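You operate a simulated robot arm through the tools that you are given. There is no shell and no other tool. Be economical: measure what you need, move in short steps, check, and stop when the job is done.

The job below is to be done with a simulated two-armed robot. You get a single attempt, and the scene is never put back.

TASK
Pick up the seed jar from the front of the seed bench with one hand, pass it to the other hand and put it on the side shelf of the right test stand. Set down upright: seed jar.

The check looks at the end state, three seconds after you hand in, the way a careful person would. Anything else that was tipped, shoved, dropped, spilled or broken makes it a failure.

THE ROBOT
Two 7-joint arms with three-finger grippers on one trunk, on a base that drives. Base frame: it is fixed to the floor where the robot stands at the start and does not move with it; the origin is under the middle of the robot, x ahead of it, y to its left, z up. Lengths are in m, angles in degrees, forces in N, time in s.
The left shoulder is at the start at [0.086, 0.126, 1.11], the right one opposite. With the tool pointing down near the work surface each hand reaches from about 0.38 to 0.86 m from the robot's upright axis, wherever it stands, measured 20 degrees to its own side. Places, roughly: side shelf of the right test stand (15x42 cm) [-1.84, 0.92, 0.64]. Payload 2.94 kg a hand.
The TCP of each hand is the grasp point between the finger pads, 0.03 m short of the fingertips. In the tool frame z runs along the fingers and y along their closing line. Largest opening 0.128 m; the body of the gripper starts 0.093 m behind the TCP.
Orientation is that of the tool frame in the base frame, as a unit quaternion [x, y, z, w]. With the fingers straight down and closing along the base's y, the tool's x points along the base's -x, its y along +y and its z along -z.

THE INTERFACE
- The arms move only by the tool drive_tool. It takes "left_rows", "right_rows" or both (then of equal length, played together; a hand with none holds still); each is a list of rows, each an object of numbers (a shift or turn left out is 0, a gripper value left out holds the last): "dx", "dy", "dz": the shift along the base's x, y, z in m; "rx", "ry", "rz": the turn, a rotation vector about the base's x, y, z in degrees; "grip": the gripper command, from -1 (shut) to 1 (fully open), values between in proportion. In form: [{"dx": .., "dy": .., "dz": .., "rx": .., "ry": .., "rz": .., "grip": ..}, ...]. A call has 1 to 12 rows; each row is the pose to reach, as a shift and turn from the pose commanded when the call began. Each row takes 0.2 s and may step no farther than 0.05 m and 8.6 degrees from the row before; otherwise, or with a gripper value out of range, the whole call is refused. Where a pose cannot be reached the arm comes as near as it can. A force on the tool above 40 N (or 10 N above the force at the start of the call, whichever is more), or a blocked arm, ends the call early, and 0.2 s more pass. Each finger halts on what it meets, pressing with about 42 N; the grip force reading is that of the motor and also rises with nothing between the fingers. The clock runs only during rows and for 0.2 s after the last one: add rows that repeat a pose to give the fingers time. It gives the time, the measured TCP pose, the force on the tool (base axes), the opening and the grip force at its end, in the units of the frame above (readings bear some noise), with the torque about the TCP (base axes, N m) and any sound that the robot's microphone picked up.
- Cameras (640 x 400 px; columns grow to the right, rows downward): "scene" is now at [0.2048, -0.0113, 1.2848]; the picture's right is [-0.13, -0.99, 0.00], its down [-0.51, 0.07, -0.86] and it looks along [0.85, -0.11, -0.52] (base axes); focal length 214 px, centre (320, 200). "left" rides on the left gripper at [0.069, 0.015, -0.12] in its tool frame; the picture's right is [-0.22, 0.98, 0.00], its down [-0.82, -0.18, -0.54] and it looks along [-0.53, -0.12, 0.84] (tool axes); focal length 251 px, centre (320, 200). "right" rides on the right gripper at [0.069, -0.015, -0.12] in its tool frame; the picture's right is [0.21, 0.98, 0.00], its down [-0.82, 0.18, -0.54] and it looks along [-0.53, 0.12, 0.84] (tool axes); focal length 251 px, centre (320, 200).
- camera(camera): a new picture of that camera. It takes no simulated time.
- move_column(by): slides the trunk up (or, below 0, down) by that many m; the arms and the scene camera ride with it, the base frame stays. It gives what a move gives, with no picture.
- steer(legs): drives the robot by 1 to 6 legs, each [ahead, left, turn to the left] in m, m and degrees, along the robot's own axes; the way and the turn of a leg run together, so that a leg with both is an arc; at most 1.5 m and 180 degrees a leg. The arms and the cameras ride along, it lands a little off, and it stops where it bumps. It gives what a move gives.
- head_to(pan, tilt): turns the head with the scene camera to pan (to the left, within 80 degrees either way) and tilt (down, from -29 to 69), counted from straight ahead of the robot. It gives what a move gives.
- locate(camera, pixels): for up to 12 pixels [column, row] of the newest picture of that camera ("zoom" is the newest enlarged one), the place [x, y, z] in the base frame of the surface seen there, good to about 0.003 m, but the place of the scene camera against the robot may be out by one fixed shift of up to 0.018 m in any direction. It takes no simulated time.
- close_up(camera, box): a new picture of the part [left, top, right, bottom] of that camera's present view, enlarged. It takes no simulated time.
- hand_in(): hands the job in; it is judged then, once.

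Keep the steps short. Do not move on a guess: measure, check each grasp and each placing, and mend mistakes. In all there are 80 turns and 70 pictures (those below and enlarged ones count). Leave the grippers open and the arms clear of the work at the hand-in unless told otherwise, and finish with a single line.

The tools are called after "Request:" as name(argument=value, ...) on one line, values as JSON. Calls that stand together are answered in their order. drive_tool: Moves the arms, as the interface text tells. Its arguments: {"type":"object","properties":{"left_rows":{"type":"array"},"right_rows":{"type":"array"}},"required":[]} The other tools are called the same way: move_column (by) slides the trunk up or down; steer (legs) drives the base; head_to (pan, tilt) turns the head that bears the scene camera; camera (camera) takes a picture; locate (camera, pixels) gives the place of the surface under pixels of a picture; close_up (camera, box) takes an enlarged picture of a part of a camera's view; hand_in () hands the job in.

At the start:

```text
time: 0.0
left_tool_pos: [0.5286, 0.1836, 1.1294]
left_tcp_rot: [-0.001, 1.0, 0.0, 0.0]
left_force: [0.2, -0.3, 0.5]
left_wrist_torque: [0.0, -0.01, 0.01]
left_opening: 0.1281
left_finger_force: 0.0
right_tool_pos: [0.3671, -0.1861, 1.1867]
right_tcp_rot: [0.0, 1.0, 0.0, 0.001]
right_force: [-0.6, 0.1, -0.2]
right_wrist_torque: [0.01, 0.0, -0.02]
right_opening: 0.128
right_finger_force: 0.0
trunk travel left (down, up): [-0.325, 0.222]
robot x, y, heading: [-0.0023, 0.0012, 0.1]
head pan, tilt: [-7.3, 31.0]
```

scene: 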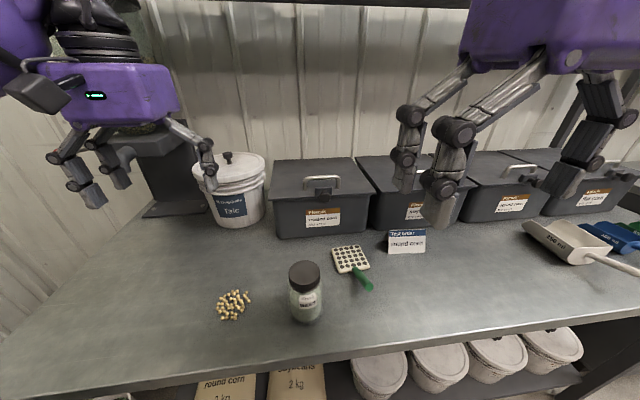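
right: 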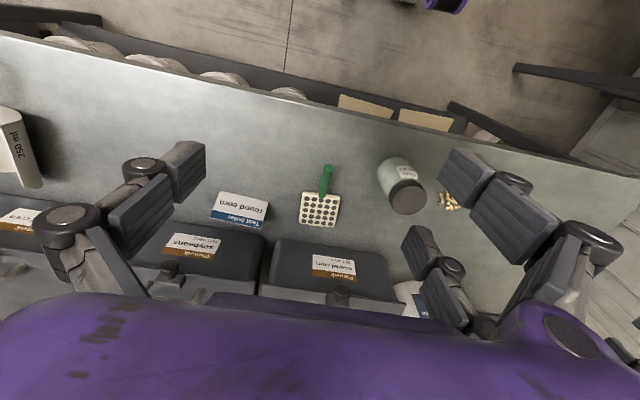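
left: 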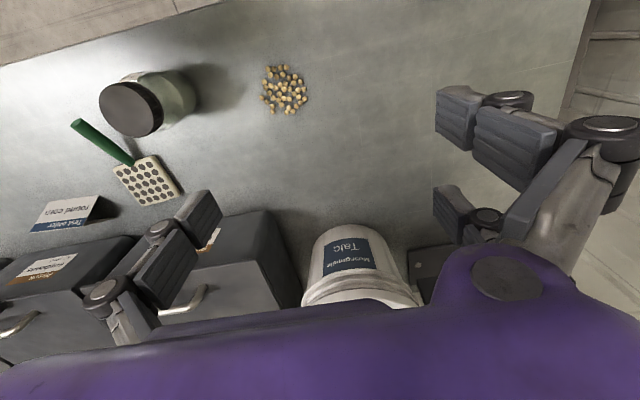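

I see the jar at about (305,290) in the scene picture, with its dark lid at (304,272). I'll measure it and the things around it.

Request:
locate(camera="scene", pixels=[[304, 270], [304, 264], [304, 280], [306, 300], [306, 318], [290, 290], [321, 290], [235, 305], [350, 260], [365, 285], [306, 345], [230, 155]])

Request:
locate(camera="left", pixels=[[130, 108], [105, 108], [155, 110], [130, 85], [130, 132], [180, 95], [85, 130], [285, 90]])

Request:
close_up(camera="scene", box=[220, 220, 400, 340])

```text
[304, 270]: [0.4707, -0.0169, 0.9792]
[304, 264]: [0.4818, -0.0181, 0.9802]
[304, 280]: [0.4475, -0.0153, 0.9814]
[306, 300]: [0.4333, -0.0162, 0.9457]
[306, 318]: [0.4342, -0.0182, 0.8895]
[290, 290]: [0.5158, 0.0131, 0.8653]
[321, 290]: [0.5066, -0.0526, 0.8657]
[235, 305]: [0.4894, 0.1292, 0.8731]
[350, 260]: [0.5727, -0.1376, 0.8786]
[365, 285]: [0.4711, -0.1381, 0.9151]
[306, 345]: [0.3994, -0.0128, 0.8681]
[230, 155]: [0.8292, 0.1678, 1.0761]
```

```text
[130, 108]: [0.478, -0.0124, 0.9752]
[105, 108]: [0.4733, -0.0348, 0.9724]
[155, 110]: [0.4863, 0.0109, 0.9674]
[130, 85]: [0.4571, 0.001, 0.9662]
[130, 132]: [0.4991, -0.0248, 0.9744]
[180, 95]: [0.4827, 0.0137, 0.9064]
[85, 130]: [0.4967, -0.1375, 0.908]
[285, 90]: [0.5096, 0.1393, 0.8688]
```

```text
3.33 times, centred on (310, 280) of scene
```

zoom: 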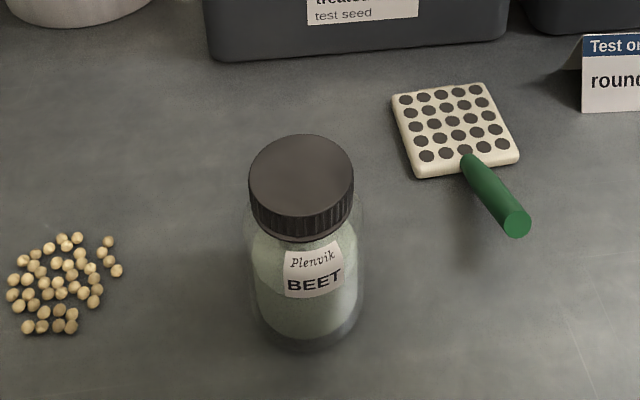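

The jar lid centre reads about (0.479,-0.012), its top is at z≈0.975, and the bench is at 0.862. I'll move the open left hand above the jar and slide the right hand aside to make room.

Request:
drive_tool(left_rows=[{"dx": -0.01, "dy": -0.04, "dz": -0.01, "grip": 1}, {"dx": -0.02, "dy": -0.08, "dz": -0.02}, {"dx": -0.03, "dy": -0.12, "dz": -0.03}, {"dx": -0.04, "dy": -0.16, "dz": -0.04}, {"dx": -0.05, "dy": -0.195, "dz": -0.05}, {"dx": -0.05, "dy": -0.195, "dz": -0.05}], right_rows=[{"dy": -0.03}, {"dy": -0.06}, {"dy": -0.09}, {"dy": -0.12}, {"dy": -0.12}, {"dy": -0.12}])

Request:
camera(camera="left")

Request:
camera(camera="scene")

```text
time: 1.4
left_tool_pos: [0.4773, -0.0101, 1.0811]
left_tcp_rot: [-0.002, 1.0, -0.001, 0.0]
left_force: [0.0, 0.9, -0.1]
left_wrist_torque: [-0.07, -0.01, -0.02]
left_opening: 0.128
left_finger_force: 0.1
right_tool_pos: [0.3775, -0.298, 1.1717]
right_tcp_rot: [0.005, 1.0, 0.014, -0.001]
right_force: [0.6, 0.2, 0.3]
right_wrist_torque: [-0.02, 0.01, 0.02]
right_opening: 0.1277
right_finger_force: 0.1
right hand out of reach, approached as far as the arm can: row 4, 5
trunk travel left (down, up): [-0.325, 0.222]
robot x, y, heading: [-0.0029, 0.0005, -0.2]
head pan, tilt: [-7.3, 31.0]
```

```text
65 pictures are left
```

left: 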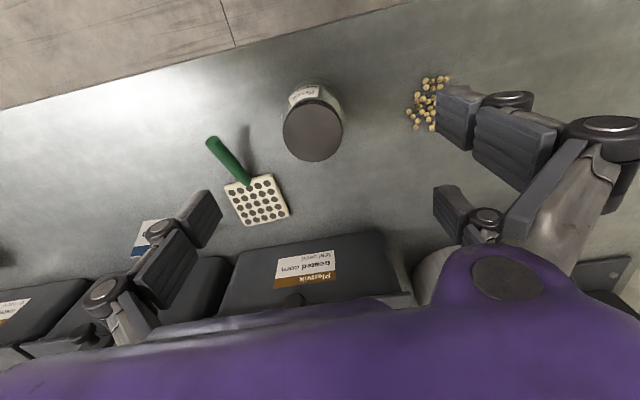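

```text
64 pictures are left
```

scene: 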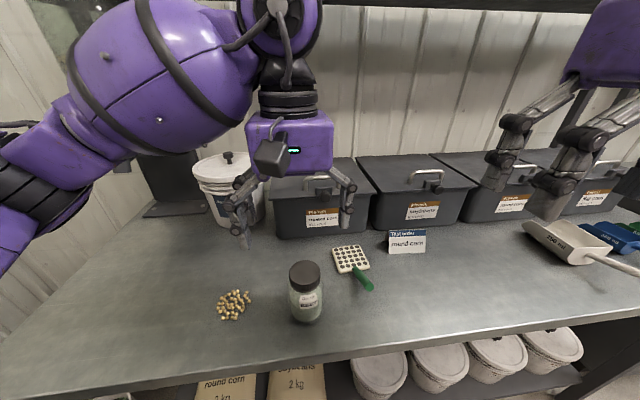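

The left hand hangs over the jar, whose lid is at (313,131) in the left picture. I'll measure the lid's rim and the body from here.

Request:
locate(camera="left", pixels=[[313, 131], [285, 131], [340, 131], [313, 104], [313, 158], [296, 95], [332, 95], [250, 130], [337, 110], [285, 115]])

Request:
close_up(camera="left", box=[264, 74, 360, 170])

```text
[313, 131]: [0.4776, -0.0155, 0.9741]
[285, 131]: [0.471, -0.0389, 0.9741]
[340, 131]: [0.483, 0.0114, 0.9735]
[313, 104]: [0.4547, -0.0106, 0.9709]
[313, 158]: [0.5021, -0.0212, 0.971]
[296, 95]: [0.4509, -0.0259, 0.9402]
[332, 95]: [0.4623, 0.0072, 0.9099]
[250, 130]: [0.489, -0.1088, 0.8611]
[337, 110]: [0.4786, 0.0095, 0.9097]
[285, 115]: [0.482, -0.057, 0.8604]
```

```text
4.17 times, centred on (312, 122) of left
```

zoom: 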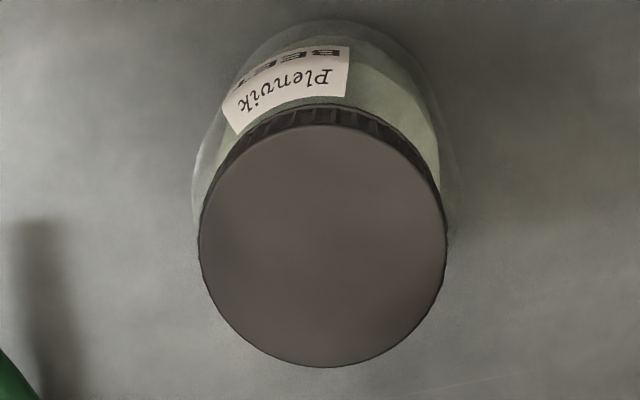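

The lid centre is (0.4775,-0.0145), its top is at 0.974, and it is about 53 mm across. I'll lower the left hand so the fingertips sit beside the lid (TCP z≈0.981), with the gripper still open.

Request:
drive_tool(left_rows=[{"dy": -0.004, "dz": -0.03}, {"dy": -0.004, "dz": -0.06}, {"dy": -0.004, "dz": -0.085}, {"dy": -0.004, "dz": -0.1}, {"dy": -0.004, "dz": -0.1}])

Request:
camera(camera="scene")

Request:
close_up(camera="scene", box=[220, 220, 400, 340])

```text
time: 2.6
left_tool_pos: [0.4772, -0.014, 0.9789]
left_tcp_rot: [-0.001, 1.0, 0.0, -0.001]
left_force: [-0.4, -0.8, -0.2]
left_wrist_torque: [0.01, 0.01, 0.01]
left_opening: 0.128
left_finger_force: 0.0
right_tool_pos: [0.3779, -0.2981, 1.173]
right_tcp_rot: [0.005, 1.0, 0.014, -0.001]
right_force: [0.2, 0.1, -0.2]
right_wrist_torque: [0.01, 0.01, 0.03]
right_opening: 0.1283
right_finger_force: 0.0
trunk travel left (down, up): [-0.325, 0.222]
robot x, y, heading: [0.0004, 0.0034, -0.1]
head pan, tilt: [-7.3, 31.0]
```

```text
62 pictures are left
```

scene: 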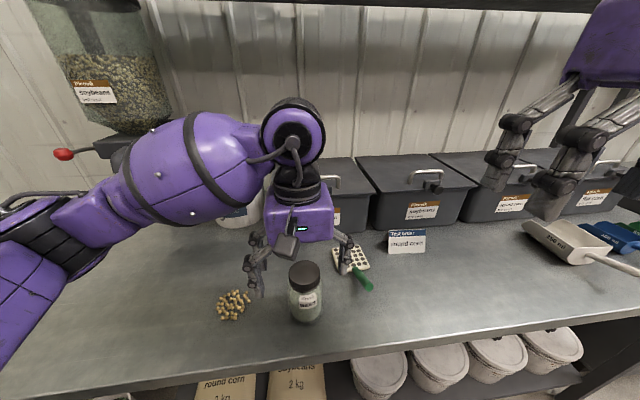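

```text
3.33 times, centred on (310, 280) of scene
```

zoom: 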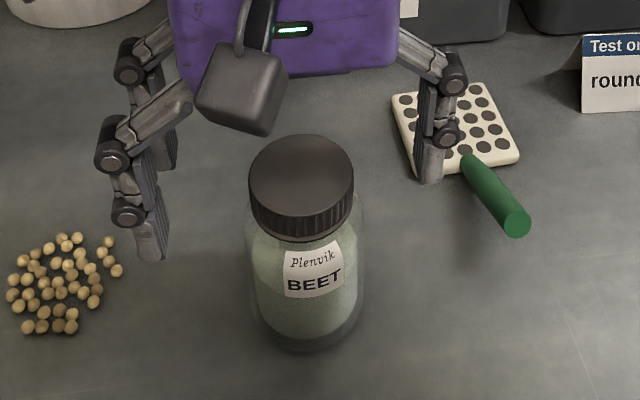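

The fingers look like a three-finger hand, with a pair on the left and one on the right. Before closing I'll measure where they sit relative to the lid.

Request:
camera(camera="left")

Request:
locate(camera="zoom", pixels=[[150, 255], [140, 200], [163, 160], [430, 178], [430, 120], [450, 135], [300, 165], [300, 210], [300, 238]])

Request:
locate(camera="left", pixels=[[455, 120], [440, 110], [450, 205], [436, 195], [440, 230], [200, 215], [215, 210], [313, 131], [313, 160]])

```text
60 pictures are left
```

left: 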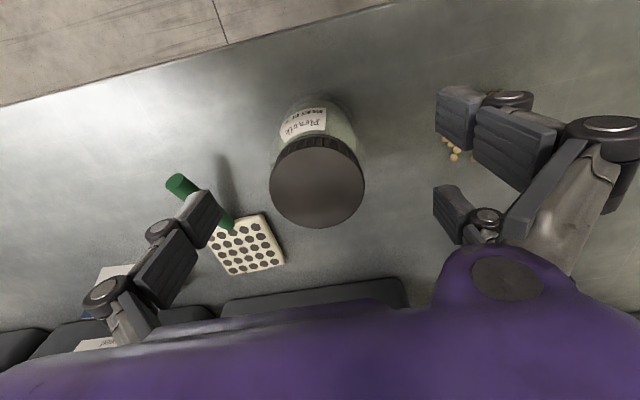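

```text
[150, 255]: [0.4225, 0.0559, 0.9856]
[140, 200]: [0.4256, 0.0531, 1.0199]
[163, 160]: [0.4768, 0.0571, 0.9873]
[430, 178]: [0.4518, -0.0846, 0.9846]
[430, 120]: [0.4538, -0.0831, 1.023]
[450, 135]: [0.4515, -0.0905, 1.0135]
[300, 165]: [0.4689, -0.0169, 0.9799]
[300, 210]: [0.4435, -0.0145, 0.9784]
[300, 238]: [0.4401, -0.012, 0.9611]
```

```text
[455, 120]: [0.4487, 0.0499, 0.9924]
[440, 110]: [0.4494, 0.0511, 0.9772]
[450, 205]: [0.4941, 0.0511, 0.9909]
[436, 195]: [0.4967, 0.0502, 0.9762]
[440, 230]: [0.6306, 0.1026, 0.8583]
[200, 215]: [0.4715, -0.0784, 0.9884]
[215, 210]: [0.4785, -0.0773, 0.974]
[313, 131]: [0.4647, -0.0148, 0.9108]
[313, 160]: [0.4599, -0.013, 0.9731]
```

With the hand open, the fingertips show at z≈0.977, level with the TCP rather than 30 mm below it. I'll raise the hand, half close it in free air, and see where the tips end up.

Request:
drive_tool(left_rows=[{"dz": 0.04}, {"dz": 0.08}, {"dz": 0.08, "grip": 0.0}, {"dz": 0.08, "grip": 0.0}, {"dz": 0.08, "grip": 0.0}])

Request:
camera(camera="left")

Request:
close_up(camera="scene", box=[220, 200, 400, 320])

```text
time: 3.8
left_tool_pos: [0.4758, -0.0182, 1.0609]
left_tcp_rot: [0.0, 1.0, 0.0, 0.0]
left_force: [0.2, -0.4, -0.4]
left_wrist_torque: [0.01, -0.02, 0.03]
left_opening: 0.0639
left_finger_force: 0.0
right_tool_pos: [0.3789, -0.2987, 1.1727]
right_tcp_rot: [0.005, 1.0, 0.014, -0.001]
right_force: [-1.1, -0.3, -0.5]
right_wrist_torque: [0.0, -0.03, 0.02]
right_opening: 0.1278
right_finger_force: 0.1
trunk travel left (down, up): [-0.325, 0.222]
robot x, y, heading: [0.0016, 0.0008, 0.0]
head pan, tilt: [-7.3, 31.0]
```

```text
59 pictures are left
```

left: 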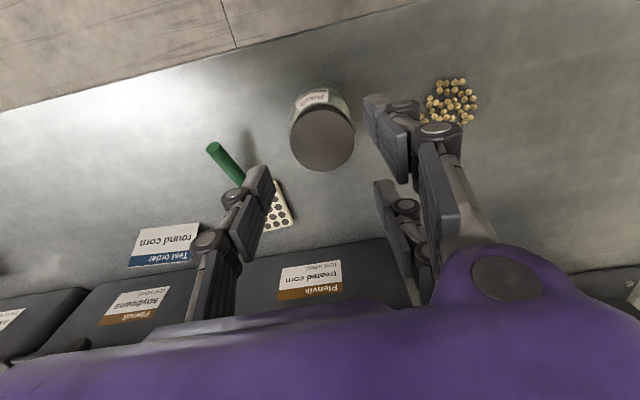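

```text
3.33 times, centred on (310, 260) of scene
```

zoom: 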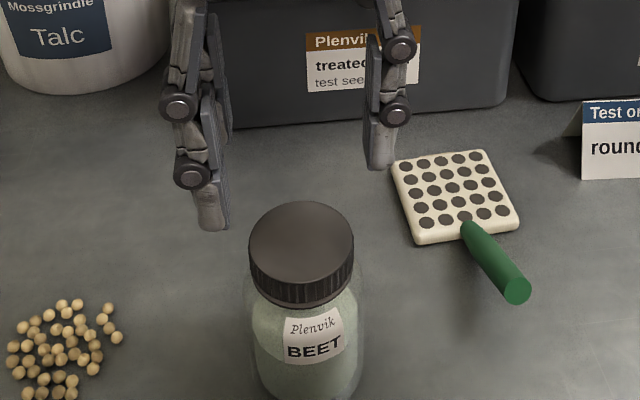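

Request:
locate(camera="left", pixels=[[368, 96], [382, 110], [376, 184], [395, 215], [268, 170], [272, 185], [255, 205], [322, 140]])

Request:
locate(camera="zoom", pixels=[[210, 224], [205, 200], [380, 163], [380, 140], [225, 120], [228, 180]])

```text
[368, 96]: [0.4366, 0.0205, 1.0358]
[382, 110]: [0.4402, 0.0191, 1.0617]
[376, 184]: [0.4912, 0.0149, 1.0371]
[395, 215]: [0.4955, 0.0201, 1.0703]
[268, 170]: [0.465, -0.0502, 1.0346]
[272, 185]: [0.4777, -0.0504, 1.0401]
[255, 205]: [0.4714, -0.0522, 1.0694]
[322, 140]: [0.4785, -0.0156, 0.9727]
```

```text
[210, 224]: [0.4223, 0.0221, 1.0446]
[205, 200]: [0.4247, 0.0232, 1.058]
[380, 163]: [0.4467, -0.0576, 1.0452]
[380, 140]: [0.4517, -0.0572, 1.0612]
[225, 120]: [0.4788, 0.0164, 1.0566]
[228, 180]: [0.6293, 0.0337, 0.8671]
```

Half closed, the tips reach 27 mm below the TCP, so they swing down as they close and the planned height is right. The pads straddle y=-0.0155, which matches the lid. I'll open to about 90 mm, lower the hand, close and check.

Request:
drive_tool(left_rows=[{"grip": 0.45}, {"grip": 0.45, "dz": -0.03}, {"dz": -0.06}, {"dz": -0.08}, {"dz": -0.08}, {"dz": -0.08, "grip": -0.1}, {"dz": -0.08, "grip": -0.5}, {"dz": -0.08, "grip": -1}, {"dz": -0.08, "grip": -1}, {"dz": -0.08, "grip": -1}])

Request:
close_up(camera="scene", box=[220, 220, 400, 340])

Request:
camera(camera="left")

```text
time: 6.0
left_tool_pos: [0.4785, -0.0152, 0.9791]
left_tcp_rot: [-0.001, 1.0, 0.0, 0.0]
left_force: [0.6, -1.7, 3.7]
left_wrist_torque: [-0.11, 0.06, 0.04]
left_opening: 0.0478
left_finger_force: 41.5
right_tool_pos: [0.377, -0.2975, 1.1724]
right_tcp_rot: [0.006, 1.0, 0.015, -0.001]
right_force: [-0.8, -0.1, -0.5]
right_wrist_torque: [-0.02, -0.01, -0.02]
right_opening: 0.1282
right_finger_force: 0.0
trunk travel left (down, up): [-0.325, 0.222]
robot x, y, heading: [-0.001, -0.0001, 0.1]
head pan, tilt: [-7.3, 31.0]
```

```text
3.33 times, centred on (310, 280) of scene
```

zoom: 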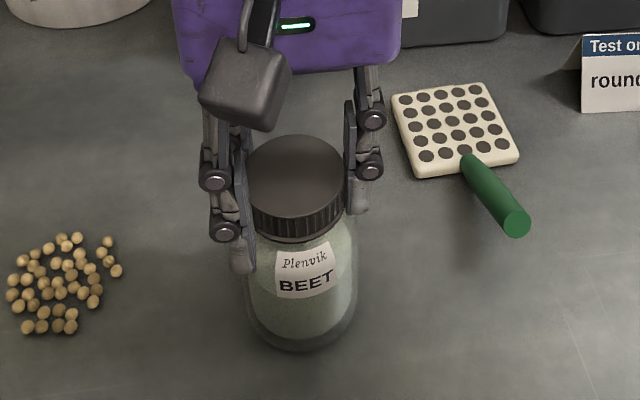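

```text
56 pictures are left
```

left: 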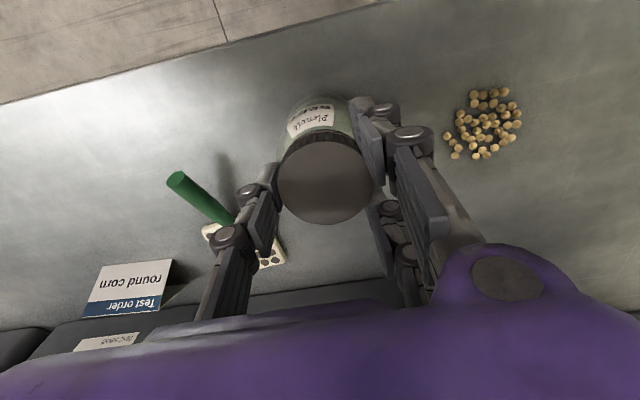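

The lid is held at a 48 mm opening with 41 N, cradled by all three fingers. I'll lift it 0.1 m.

Request:
drive_tool(left_rows=[{"dz": 0.01}, {"dz": 0.03}, {"dz": 0.06}, {"dz": 0.1}, {"dz": 0.14}, {"dz": 0.16}, {"dz": 0.16}])

Request:
camera(camera="scene")

```text
time: 7.6
left_tool_pos: [0.4775, -0.0146, 1.1426]
left_tcp_rot: [-0.001, 1.0, 0.0, -0.001]
left_force: [-0.5, 0.0, 0.5]
left_wrist_torque: [-0.01, -0.01, 0.01]
left_opening: 0.0003
left_finger_force: 2.1
right_tool_pos: [0.3784, -0.2975, 1.1714]
right_tcp_rot: [0.005, 1.0, 0.015, -0.001]
right_force: [-0.6, 0.4, -0.1]
right_wrist_torque: [-0.02, 0.03, 0.01]
right_opening: 0.1282
right_finger_force: 0.0
trunk travel left (down, up): [-0.325, 0.222]
robot x, y, heading: [-0.0005, -0.0005, 0.0]
head pan, tilt: [-7.3, 31.0]
```

```text
55 pictures are left
```

scene: 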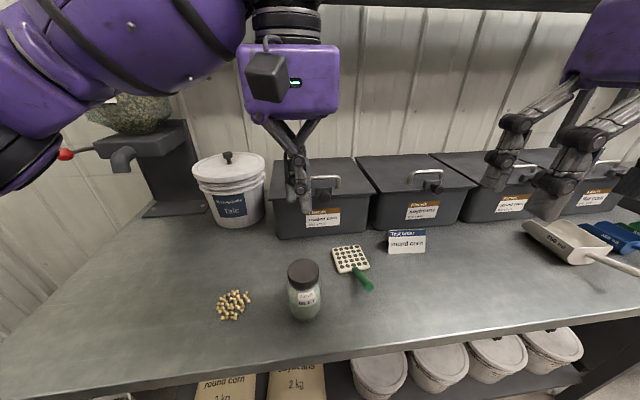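

The fingers slid off the lid, since the tips alone hold too little. The jar still stands upright at (304,290). I'll open the hand and measure the jar again for a deeper grip on its body.

Request:
drive_tool(left_rows=[{"grip": 0.5}, {"grip": 0.5}, {"dz": -0.03, "grip": 0.5}, {"dz": -0.06, "grip": 0.5}, {"dz": -0.06, "grip": 0.5}])

Request:
camera(camera="left")

Request:
close_up(camera="scene", box=[265, 250, 355, 330])

```text
time: 8.8
left_tool_pos: [0.4795, -0.012, 1.0808]
left_tcp_rot: [0.0, 1.0, 0.0, 0.0]
left_force: [1.0, -0.2, -0.5]
left_wrist_torque: [-0.01, 0.0, 0.01]
left_opening: 0.0962
left_finger_force: 0.1
right_tool_pos: [0.3775, -0.2977, 1.1726]
right_tcp_rot: [0.005, 1.0, 0.014, -0.001]
right_force: [-0.6, -0.2, -0.6]
right_wrist_torque: [-0.01, -0.01, 0.03]
right_opening: 0.1279
right_finger_force: 0.0
trunk travel left (down, up): [-0.325, 0.222]
robot x, y, heading: [0.0051, -0.0019, 0.1]
head pan, tilt: [-7.3, 31.0]
```

```text
54 pictures are left
```

left: 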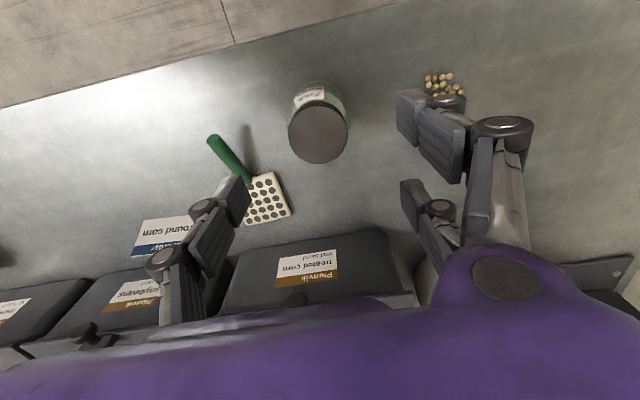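

```text
5.00 times, centred on (310, 290) of scene
```

zoom: 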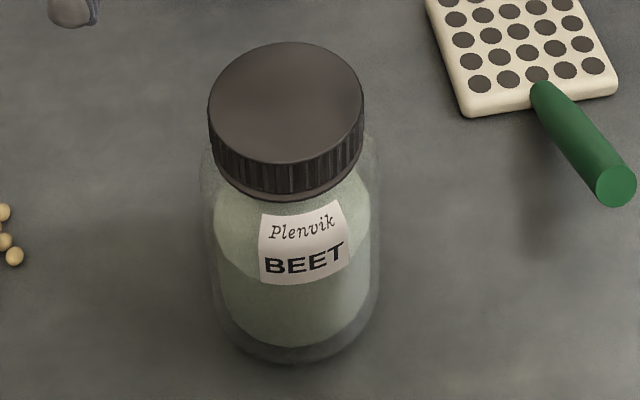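

Request:
locate(camera="left", pixels=[[318, 133], [291, 133], [346, 133], [318, 106], [318, 160], [306, 98]])

Request:
locate(camera="zoom", pixels=[[286, 160], [288, 182], [290, 197], [300, 215], [300, 240], [300, 290], [300, 345], [225, 230], [365, 230], [225, 280], [370, 280]])

```text
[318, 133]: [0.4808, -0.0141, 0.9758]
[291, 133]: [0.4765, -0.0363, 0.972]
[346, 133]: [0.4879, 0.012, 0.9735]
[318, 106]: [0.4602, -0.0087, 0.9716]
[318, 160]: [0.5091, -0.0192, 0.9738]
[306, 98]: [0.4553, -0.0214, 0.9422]
```

```text
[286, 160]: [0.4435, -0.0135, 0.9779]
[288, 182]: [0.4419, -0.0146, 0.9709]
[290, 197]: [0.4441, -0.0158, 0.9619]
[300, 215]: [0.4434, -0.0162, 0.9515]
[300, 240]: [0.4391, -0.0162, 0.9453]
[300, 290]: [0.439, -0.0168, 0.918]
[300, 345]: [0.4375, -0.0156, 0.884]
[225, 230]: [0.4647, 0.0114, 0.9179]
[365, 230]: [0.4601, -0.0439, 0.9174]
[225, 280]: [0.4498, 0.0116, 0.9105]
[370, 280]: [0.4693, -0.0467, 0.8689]
```

The lid spans z 0.955–0.974 and the body is about 64 mm across, centred near (0.482,-0.014). I'll lower the hand to TCP z≈0.930, beside the body, and close.

Request:
drive_tool(left_rows=[{"dx": 0.002, "dy": -0.001, "dz": -0.04}, {"dx": 0.002, "dy": -0.001, "dz": -0.08}, {"dx": 0.002, "dy": -0.001, "dz": -0.11}, {"dx": 0.002, "dy": -0.001, "dz": -0.135}, {"dx": 0.002, "dy": -0.001, "dz": -0.15}, {"dx": 0.002, "dy": -0.001, "dz": -0.15}, {"dx": 0.002, "dy": -0.001, "dz": -0.15, "grip": 0.1}, {"dx": 0.002, "dy": -0.001, "dz": -0.15, "grip": -0.3}, {"dx": 0.002, "dy": -0.001, "dz": -0.15, "grip": -1}, {"dx": 0.002, "dy": -0.001, "dz": -0.15, "grip": -1}, {"dx": 0.002, "dy": -0.001, "dz": -0.15, "grip": -1}])

Request:
close_up(camera="scene", box=[220, 220, 400, 340])

```text
time: 11.2
left_tool_pos: [0.4798, -0.0146, 0.9301]
left_tcp_rot: [0.0, 1.0, 0.0, -0.001]
left_force: [-0.4, -1.1, 1.2]
left_wrist_torque: [-0.13, -0.07, -0.04]
left_opening: 0.0639
left_finger_force: 42.0
right_tool_pos: [0.3771, -0.2974, 1.1724]
right_tcp_rot: [0.005, 1.0, 0.014, 0.0]
right_force: [-0.1, -0.6, -0.2]
right_wrist_torque: [-0.02, 0.01, 0.02]
right_opening: 0.1283
right_finger_force: 0.1
trunk travel left (down, up): [-0.325, 0.222]
robot x, y, heading: [-0.0003, 0.0009, 0.2]
head pan, tilt: [-7.3, 31.0]
```

```text
3.33 times, centred on (310, 280) of scene
```

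zoom: 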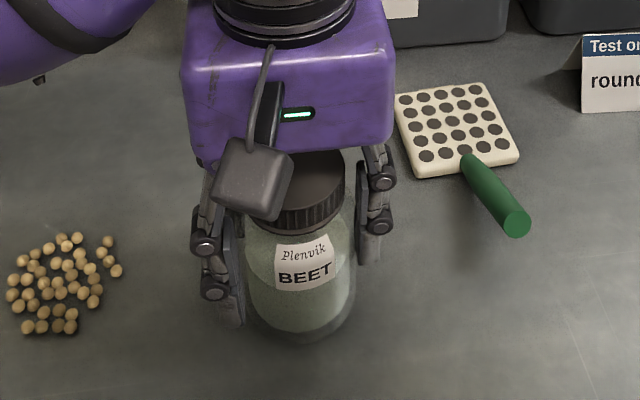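

The body is gripped at 64 mm with 42 N, and the jar is upright. I'll lift slowly and check for slip.

Request:
drive_tool(left_rows=[{"dz": 0.005}, {"dz": 0.015}, {"dz": 0.03}, {"dz": 0.05}, {"dz": 0.08}, {"dz": 0.11}, {"dz": 0.13}, {"dz": 0.13}])

Request:
camera(camera="scene")

```text
time: 13.0
left_tool_pos: [0.4822, -0.0147, 1.0602]
left_tcp_rot: [-0.001, 1.0, 0.0, -0.001]
left_force: [0.0, -0.1, -2.7]
left_wrist_torque: [-0.02, 0.01, 0.0]
left_opening: 0.0639
left_finger_force: 41.9
right_tool_pos: [0.3789, -0.2979, 1.1722]
right_tcp_rot: [0.005, 1.0, 0.014, 0.0]
right_force: [-0.8, -0.3, 0.0]
right_wrist_torque: [0.0, 0.01, 0.01]
right_opening: 0.128
right_finger_force: 0.1
trunk travel left (down, up): [-0.325, 0.222]
robot x, y, heading: [-0.0049, -0.0021, 0.3]
head pan, tilt: [-7.3, 31.0]
```

```text
51 pictures are left
```

scene: 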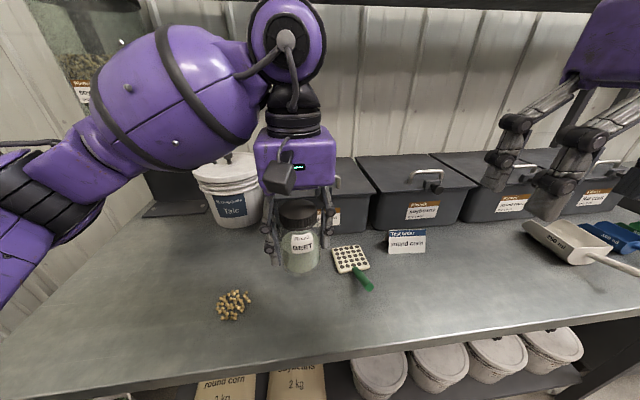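

The jar is lifted and held firmly, with about 2.7 N of weight. Before driving I'll look to the left and right with the head to learn the room.

Request:
head_to(pan=80, tilt=20)

Request:
camera(camera="scene")

```text
time: 14.6
left_tool_pos: [0.4824, -0.0129, 1.0597]
left_tcp_rot: [-0.001, 1.0, 0.0, 0.0]
left_force: [0.2, 0.3, -3.4]
left_wrist_torque: [0.02, 0.04, 0.04]
left_opening: 0.0639
left_finger_force: 42.0
right_tool_pos: [0.3778, -0.2978, 1.1723]
right_tcp_rot: [0.005, 1.0, 0.014, 0.0]
right_force: [0.3, -0.1, 0.1]
right_wrist_torque: [0.01, -0.01, -0.02]
right_opening: 0.1282
right_finger_force: 0.2
trunk travel left (down, up): [-0.325, 0.222]
robot x, y, heading: [-0.0009, 0.0011, -0.0]
head pan, tilt: [80.0, 20.0]
```

```text
50 pictures are left
```

scene: 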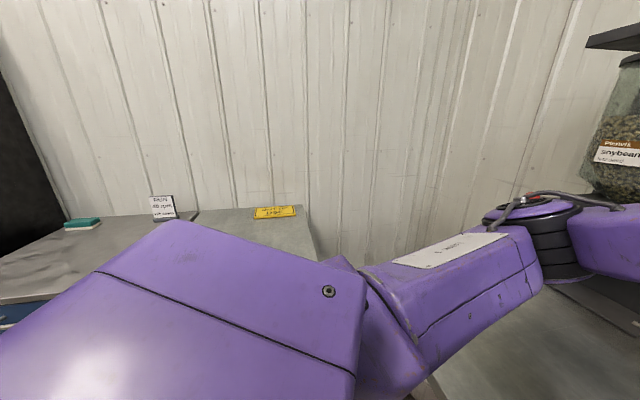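

There is a bench along the left wall. I'll measure it and look to the right.

Request:
locate(camera="scene", pixels=[[10, 290], [80, 225], [60, 270], [160, 215], [300, 215], [310, 235], [10, 100], [300, 100], [20, 310]])

Request:
head_to(pan=-80, tilt=20)

Request:
camera(camera="scene")

```text
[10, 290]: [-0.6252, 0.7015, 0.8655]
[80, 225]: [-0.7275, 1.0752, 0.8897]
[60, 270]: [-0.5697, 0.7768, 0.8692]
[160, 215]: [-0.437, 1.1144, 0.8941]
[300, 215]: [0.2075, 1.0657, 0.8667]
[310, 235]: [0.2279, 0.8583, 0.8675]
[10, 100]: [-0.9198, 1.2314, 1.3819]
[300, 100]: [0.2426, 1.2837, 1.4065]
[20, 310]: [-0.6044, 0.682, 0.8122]
```

```text
time: 17.1
left_tool_pos: [0.4825, -0.014, 1.0596]
left_tcp_rot: [-0.001, 1.0, 0.0, 0.0]
left_force: [0.0, 0.7, -2.5]
left_wrist_torque: [0.02, 0.05, 0.0]
left_opening: 0.064
left_finger_force: 42.3
right_tool_pos: [0.3787, -0.2975, 1.1713]
right_tcp_rot: [0.006, 1.0, 0.013, -0.001]
right_force: [0.6, -0.5, 1.2]
right_wrist_torque: [-0.01, 0.03, 0.0]
right_opening: 0.1279
right_finger_force: 0.1
trunk travel left (down, up): [-0.325, 0.222]
robot x, y, heading: [-0.0022, 0.0006, -0.1]
head pan, tilt: [-80.0, 20.0]
```

```text
49 pictures are left
```

scene: 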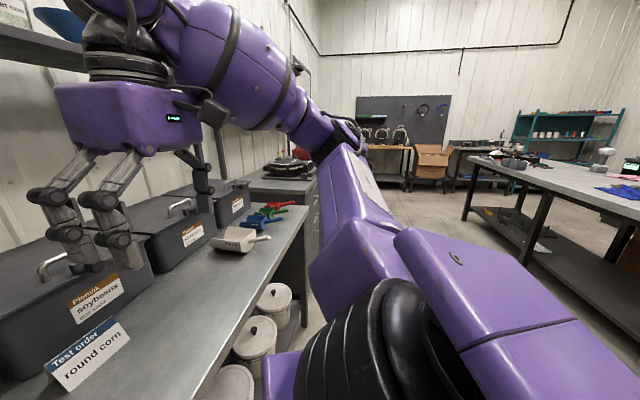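

There is a table at the right rear. I'll measure its near edges before backing up.

Request:
locate(camera="scene", pixels=[[475, 165], [560, 190], [630, 210], [610, 155], [466, 220], [523, 262], [560, 262], [540, 168]])

```text
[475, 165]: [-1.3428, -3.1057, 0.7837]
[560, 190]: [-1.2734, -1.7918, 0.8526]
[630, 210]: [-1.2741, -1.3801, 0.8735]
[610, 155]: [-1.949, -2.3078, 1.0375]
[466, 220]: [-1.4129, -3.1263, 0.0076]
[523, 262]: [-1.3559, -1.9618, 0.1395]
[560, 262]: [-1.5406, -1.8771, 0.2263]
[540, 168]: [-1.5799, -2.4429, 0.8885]
```

The aisle behind is about 1.2 m deep, since the table edge is at x≈-1.27. I'll back up 0.4 m, then look.

Request:
steer(legs=[[-0.4, 0, 0]])

Request:
head_to(pan=80, tilt=25)

Request:
camera(camera="scene")

```text
time: 19.5
left_tool_pos: [0.0931, -0.0168, 1.0605]
left_tcp_rot: [0.006, 1.0, 0.0, 0.0]
left_force: [1.3, 0.0, -3.3]
left_wrist_torque: [-0.02, 0.0, 0.01]
left_opening: 0.0637
left_finger_force: 42.1
right_tool_pos: [-0.0136, -0.2995, 1.1712]
right_tcp_rot: [0.011, 1.0, 0.014, -0.001]
right_force: [-0.3, 0.0, 0.3]
right_wrist_torque: [0.02, 0.0, 0.0]
right_opening: 0.1281
right_finger_force: 0.0
trunk travel left (down, up): [-0.325, 0.222]
robot x, y, heading: [-0.3895, 0.0006, -0.8]
head pan, tilt: [-80.0, 20.0]
```

```text
time: 22.0
left_tool_pos: [0.0935, -0.0165, 1.0607]
left_tcp_rot: [0.005, 1.0, 0.0, 0.0]
left_force: [-0.1, 0.3, -3.1]
left_wrist_torque: [-0.02, -0.01, 0.01]
left_opening: 0.0639
left_finger_force: 41.8
right_tool_pos: [-0.0136, -0.2987, 1.1721]
right_tcp_rot: [0.01, 1.0, 0.015, -0.001]
right_force: [-0.1, 0.4, -0.7]
right_wrist_torque: [0.03, -0.04, -0.02]
right_opening: 0.1281
right_finger_force: 0.0
trunk travel left (down, up): [-0.325, 0.222]
robot x, y, heading: [-0.3862, 0.0035, -0.7]
head pan, tilt: [80.0, 25.0]
```

```text
48 pictures are left
```

scene: 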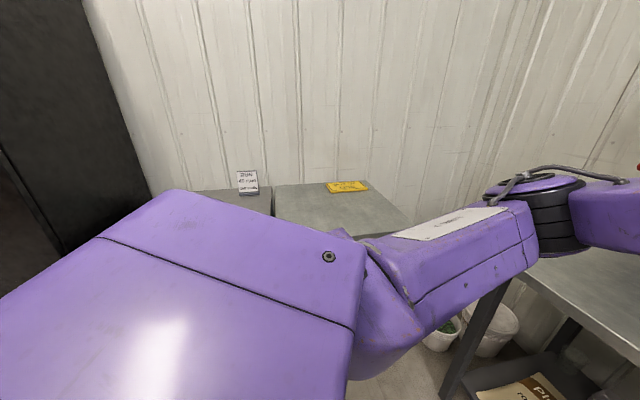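

The floor around me is clear, with the left bench edge at y≈0.7. I'll turn left 90° in place and look ahead and to the left.

Request:
steer(legs=[[0, 0, 90]])

Request:
head_to(pan=55, tilt=25)

Request:
camera(camera="scene")

```text
time: 26.1
left_tool_pos: [-0.3527, 0.4836, 1.0596]
left_tcp_rot: [-0.691, 0.723, 0.001, 0.0]
left_force: [0.4, -0.7, -2.8]
left_wrist_torque: [0.02, -0.01, 0.0]
left_opening: 0.0637
left_finger_force: 42.0
right_tool_pos: [-0.074, 0.367, 1.1714]
right_tcp_rot: [-0.687, 0.727, 0.009, -0.01]
right_force: [0.1, -0.2, 0.5]
right_wrist_torque: [0.02, 0.0, 0.0]
right_opening: 0.1278
right_finger_force: 0.1
trunk travel left (down, up): [-0.325, 0.222]
robot x, y, heading: [-0.3878, 0.0009, 87.3]
head pan, tilt: [80.0, 25.0]
```

```text
time: 27.0
left_tool_pos: [-0.3524, 0.4835, 1.0592]
left_tcp_rot: [-0.691, 0.723, 0.0, 0.0]
left_force: [0.2, 0.5, -2.5]
left_wrist_torque: [-0.03, 0.0, 0.02]
left_opening: 0.0639
left_finger_force: 42.3
right_tool_pos: [-0.0738, 0.3676, 1.1718]
right_tcp_rot: [-0.687, 0.727, 0.01, -0.011]
right_force: [-0.5, -0.7, -0.4]
right_wrist_torque: [0.02, 0.02, -0.02]
right_opening: 0.1283
right_finger_force: 0.0
trunk travel left (down, up): [-0.325, 0.222]
robot x, y, heading: [-0.3888, 0.002, 87.4]
head pan, tilt: [55.0, 25.0]
```

```text
47 pictures are left
```

scene: 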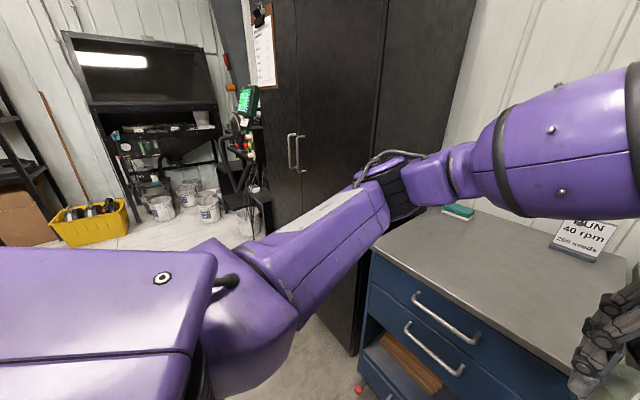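

I see a black cabinet, and beyond it a stand with a trolley. I'll measure these.

Request:
locate(camera="scene", pixels=[[150, 80], [170, 135], [210, 130], [100, 80], [215, 80], [245, 180], [270, 210], [90, 215], [300, 150], [355, 350], [200, 200], [240, 100]])

Request:
close_up(camera="scene", box=[50, 20, 290, 260])

```text
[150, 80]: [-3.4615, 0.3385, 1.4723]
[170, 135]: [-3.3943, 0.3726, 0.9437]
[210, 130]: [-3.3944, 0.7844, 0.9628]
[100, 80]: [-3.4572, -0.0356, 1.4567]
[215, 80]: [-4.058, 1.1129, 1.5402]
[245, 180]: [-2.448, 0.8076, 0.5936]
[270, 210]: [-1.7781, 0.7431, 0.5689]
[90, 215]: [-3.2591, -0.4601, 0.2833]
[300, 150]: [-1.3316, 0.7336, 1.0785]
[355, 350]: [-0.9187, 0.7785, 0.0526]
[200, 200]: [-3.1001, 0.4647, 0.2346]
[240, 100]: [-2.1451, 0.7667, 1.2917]
```

```text
1.67 times, centred on (170, 140) of scene
```

zoom: 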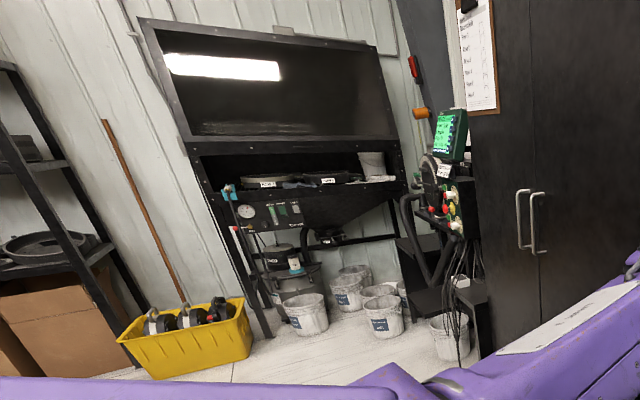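

The shelf seems to be just beyond the black cabinet, whose front is at y≈0.73. I'll look further left, along the path I'll drive.

Request:
head_to(pan=80, tilt=35)

Request:
camera(camera="scene")

```text
time: 27.9
left_tool_pos: [-0.3525, 0.4827, 1.0612]
left_tcp_rot: [-0.691, 0.723, 0.0, 0.0]
left_force: [-0.4, -0.5, -3.4]
left_wrist_torque: [-0.01, -0.01, 0.01]
left_opening: 0.0639
left_finger_force: 42.1
right_tool_pos: [-0.0743, 0.3663, 1.1726]
right_tcp_rot: [-0.687, 0.727, 0.009, -0.01]
right_force: [-0.5, -0.7, 0.2]
right_wrist_torque: [0.0, 0.01, 0.02]
right_opening: 0.1281
right_finger_force: 0.1
trunk travel left (down, up): [-0.325, 0.222]
robot x, y, heading: [-0.3902, 0.002, 87.7]
head pan, tilt: [80.0, 35.0]
```

```text
45 pictures are left
```

scene: 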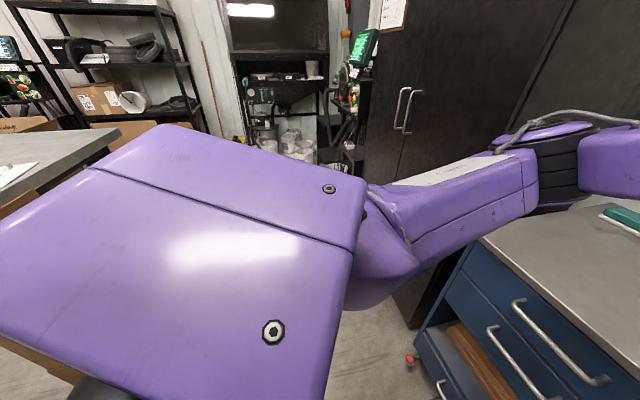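

Request:
locate(camera="scene", pixels=[[110, 135], [80, 150], [20, 140], [40, 180], [360, 130], [348, 150], [340, 105], [320, 125], [240, 145], [370, 180]])

Request:
close_up(camera="scene", box=[220, 20, 440, 200])

```text
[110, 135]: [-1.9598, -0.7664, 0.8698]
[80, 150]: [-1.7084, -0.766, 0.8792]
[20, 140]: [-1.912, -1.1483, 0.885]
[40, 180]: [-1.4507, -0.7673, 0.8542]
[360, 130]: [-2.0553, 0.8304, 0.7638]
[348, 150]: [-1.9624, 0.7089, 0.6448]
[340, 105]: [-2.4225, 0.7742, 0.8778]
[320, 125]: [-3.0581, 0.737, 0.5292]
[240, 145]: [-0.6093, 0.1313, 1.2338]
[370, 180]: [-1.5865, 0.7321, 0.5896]
```

```text
2.22 times, centred on (330, 110) of scene
```

zoom: 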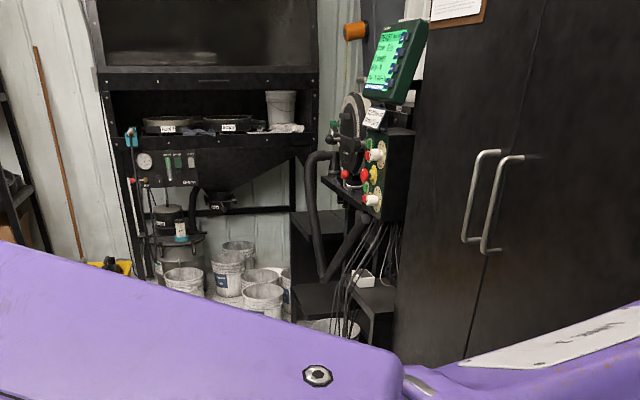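

The island table edge is at y≈-0.77, so the aisle is 1.5 m wide. I'll drive left 1.1 m, keeping y≈0, then look at the stand.

Request:
steer(legs=[[0, 0, 2.5], [0, 1.1, 0]])

Request:
head_to(pan=25, tilt=30)

Request:
camera(camera="scene")

```text
time: 38.3
left_tool_pos: [-1.4715, 0.4919, 1.0608]
left_tcp_rot: [-0.702, 0.712, 0.0, 0.0]
left_force: [0.2, -0.1, -1.9]
left_wrist_torque: [-0.04, 0.02, -0.01]
left_opening: 0.0637
left_finger_force: 42.3
right_tool_pos: [-1.1876, 0.3852, 1.1723]
right_tcp_rot: [-0.699, 0.715, 0.008, -0.01]
right_force: [0.5, -0.1, -0.6]
right_wrist_torque: [0.03, 0.01, -0.01]
right_opening: 0.128
right_finger_force: 0.1
trunk travel left (down, up): [-0.325, 0.222]
robot x, y, heading: [-1.4916, 0.014, 89.1]
head pan, tilt: [80.0, 35.0]
```

```text
time: 39.5
left_tool_pos: [-1.4693, 0.4929, 1.0598]
left_tcp_rot: [-0.702, 0.712, 0.0, -0.001]
left_force: [0.3, -0.4, -3.1]
left_wrist_torque: [0.01, -0.01, 0.0]
left_opening: 0.0636
left_finger_force: 42.1
right_tool_pos: [-1.1884, 0.3845, 1.1724]
right_tcp_rot: [-0.698, 0.716, 0.009, -0.011]
right_force: [0.2, 0.5, -0.6]
right_wrist_torque: [-0.01, -0.01, -0.02]
right_opening: 0.1279
right_finger_force: 0.1
trunk travel left (down, up): [-0.325, 0.222]
robot x, y, heading: [-1.4934, 0.0108, 89.1]
head pan, tilt: [25.0, 30.0]
```

```text
43 pictures are left
```

scene: 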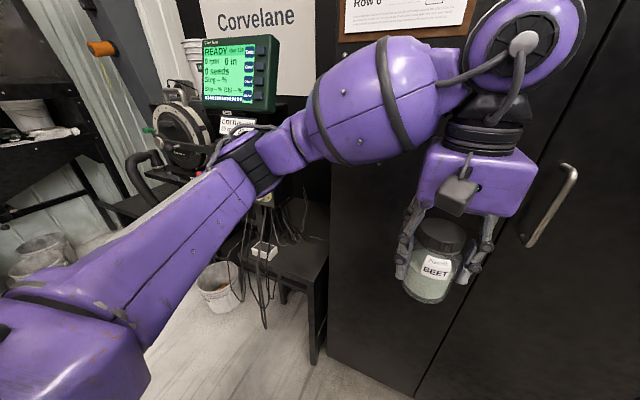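

The stand and its black side shelf, at about (310,250), are in view beside the cabinet. I'll measure and zoom in.

Request:
locate(camera="scene", pixels=[[300, 275], [320, 270], [318, 225], [312, 205], [275, 265], [290, 240], [265, 250], [285, 215], [328, 240], [312, 345], [245, 80], [275, 225]])

Request:
close_up(camera="scene", box=[220, 180, 360, 290])

```text
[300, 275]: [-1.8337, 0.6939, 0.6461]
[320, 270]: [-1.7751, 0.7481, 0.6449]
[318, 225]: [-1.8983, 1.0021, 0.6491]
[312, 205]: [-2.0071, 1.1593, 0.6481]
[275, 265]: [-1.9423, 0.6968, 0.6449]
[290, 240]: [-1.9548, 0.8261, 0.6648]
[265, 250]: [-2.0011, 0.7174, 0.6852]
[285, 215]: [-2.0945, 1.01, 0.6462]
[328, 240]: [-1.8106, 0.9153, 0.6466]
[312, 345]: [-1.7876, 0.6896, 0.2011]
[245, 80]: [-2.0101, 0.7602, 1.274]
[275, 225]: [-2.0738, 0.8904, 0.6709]
```

```text
3.64 times, centred on (290, 235) of scene
```

zoom: 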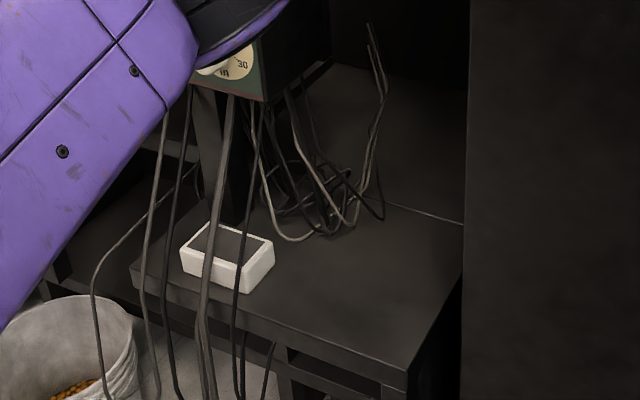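

The shelf top is at z≈0.645, its front edge at y≈0.70, and x runs from about -1.77 to -1.92. A white box and cables sit further left, near x -2.0. So I'll hold the jar in the right hand pointing forward and set it down from the front. First I'll drive to the middle of the aisle in front of the stand, at roughly (-2.0,-0.15), where there's room for the handover.

Request:
steer(legs=[[-0.16, 0, 0], [0, 0.5, 0]])

Request:
head_to(pan=-5, tilt=35)

Request:
camera(camera="scene")

Request:
camera(camera="left")

```text
time: 45.3
left_tool_pos: [-1.9533, 0.3433, 1.0604]
left_tcp_rot: [-0.702, 0.712, 0.0, 0.0]
left_force: [0.0, 0.9, -2.5]
left_wrist_torque: [-0.02, -0.02, 0.01]
left_opening: 0.0638
left_finger_force: 41.9
right_tool_pos: [-1.6721, 0.2359, 1.1729]
right_tcp_rot: [-0.697, 0.717, 0.01, -0.009]
right_force: [0.9, 0.9, -1.2]
right_wrist_torque: [-0.03, 0.03, 0.01]
right_opening: 0.128
right_finger_force: 0.0
trunk travel left (down, up): [-0.325, 0.222]
robot x, y, heading: [-1.9742, -0.1345, 89.1]
head pan, tilt: [25.0, 30.0]
```

```text
time: 46.2
left_tool_pos: [-1.9541, 0.3437, 1.0594]
left_tcp_rot: [-0.702, 0.712, 0.0, 0.0]
left_force: [0.0, 0.0, -3.0]
left_wrist_torque: [-0.01, 0.0, 0.02]
left_opening: 0.0638
left_finger_force: 42.2
right_tool_pos: [-1.6717, 0.2359, 1.1719]
right_tcp_rot: [-0.698, 0.716, 0.01, -0.011]
right_force: [0.3, -0.6, -0.2]
right_wrist_torque: [-0.02, 0.01, -0.02]
right_opening: 0.128
right_finger_force: 0.0
trunk travel left (down, up): [-0.325, 0.222]
robot x, y, heading: [-1.9767, -0.1415, 88.9]
head pan, tilt: [-5.0, 35.0]
```

```text
41 pictures are left
```

scene: 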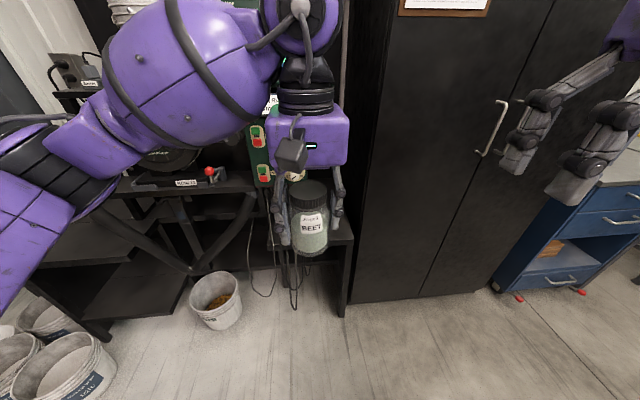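

```text
40 pictures are left
```

left: 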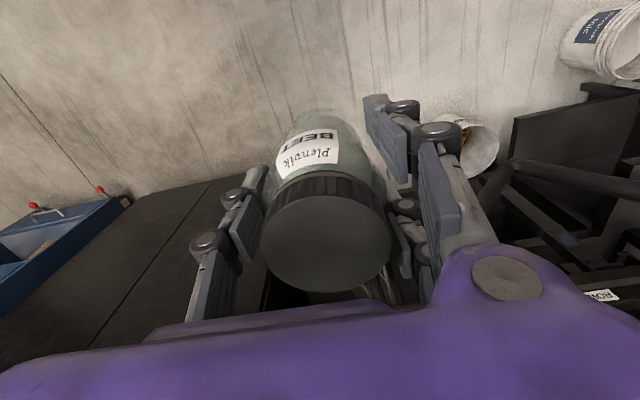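

All clear here. Next the left hand turns the jar a quarter turn clockwise about the vertical, so its fingers sit front and back and leave the jar's sides free. At the same time it moves 0.08 m forward.

Request:
drive_tool(left_rows=[{"rz": -8.2, "dy": 0.01}, {"rz": -16.4, "dy": 0.02}, {"rz": -24.6, "dy": 0.03}, {"rz": -32.8, "dy": 0.04}, {"rz": -41, "dy": 0.05}, {"rz": -49.2, "dy": 0.06}, {"rz": -57.4, "dy": 0.07}, {"rz": -65.6, "dy": 0.08}, {"rz": -73.8, "dy": 0.08}, {"rz": -82, "dy": 0.08}, {"rz": -89.5, "dy": 0.08}, {"rz": -89.5, "dy": 0.08}])

Request:
camera(camera="scene")

```text
time: 48.8
left_tool_pos: [-1.9313, 0.3316, 1.0538]
left_tcp_rot: [0.002, 1.0, 0.0, 0.0]
left_force: [0.1, 0.2, -3.7]
left_wrist_torque: [-0.03, 0.02, -0.01]
left_opening: 0.0641
left_finger_force: 42.3
left hand out of reach, approached as far as the arm can: row 9, 10, 11, 12
right_tool_pos: [-1.6727, 0.2363, 1.172]
right_tcp_rot: [-0.697, 0.717, 0.01, -0.01]
right_force: [1.3, -0.1, 0.3]
right_wrist_torque: [-0.04, 0.01, 0.0]
right_opening: 0.1281
right_finger_force: 0.1
trunk travel left (down, up): [-0.325, 0.222]
robot x, y, heading: [-1.9755, -0.137, 88.9]
head pan, tilt: [-5.0, 35.0]
```

```text
39 pictures are left
```

scene: 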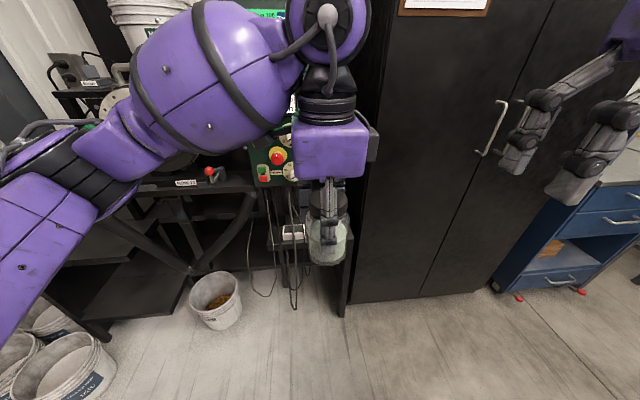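

The left hand ran out of reach at the full 90°: it is at y=0.33 instead of 0.42. I'll turn it back by about 30°, since that angle was within reach, and see where it lands.

Request:
drive_tool(left_rows=[{"rz": 8}, {"rz": 16}, {"rz": 24}, {"rz": 30}, {"rz": 30}])

Request:
camera(camera="scene")

```text
time: 50.0
left_tool_pos: [-1.9343, 0.3293, 1.0509]
left_tcp_rot: [-0.255, 0.967, 0.0, 0.0]
left_force: [0.4, -0.4, -3.5]
left_wrist_torque: [-0.03, 0.02, -0.01]
left_opening: 0.0637
left_finger_force: 41.8
right_tool_pos: [-1.6724, 0.2351, 1.1717]
right_tcp_rot: [-0.698, 0.716, 0.01, -0.011]
right_force: [0.5, -0.6, 0.6]
right_wrist_torque: [-0.01, 0.0, 0.0]
right_opening: 0.1279
right_finger_force: 0.1
trunk travel left (down, up): [-0.325, 0.222]
robot x, y, heading: [-1.9813, -0.1414, 89.3]
head pan, tilt: [-5.0, 35.0]
```

```text
38 pictures are left
```

scene: 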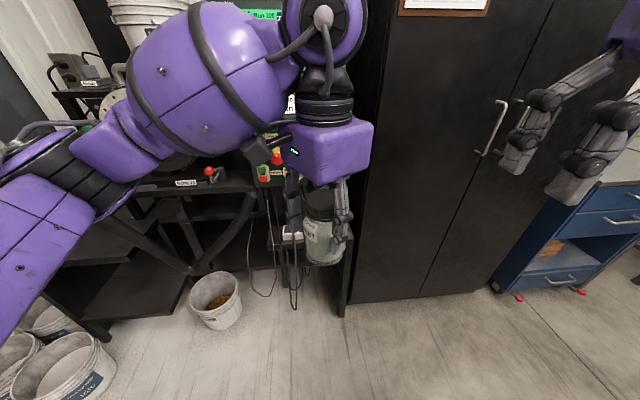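

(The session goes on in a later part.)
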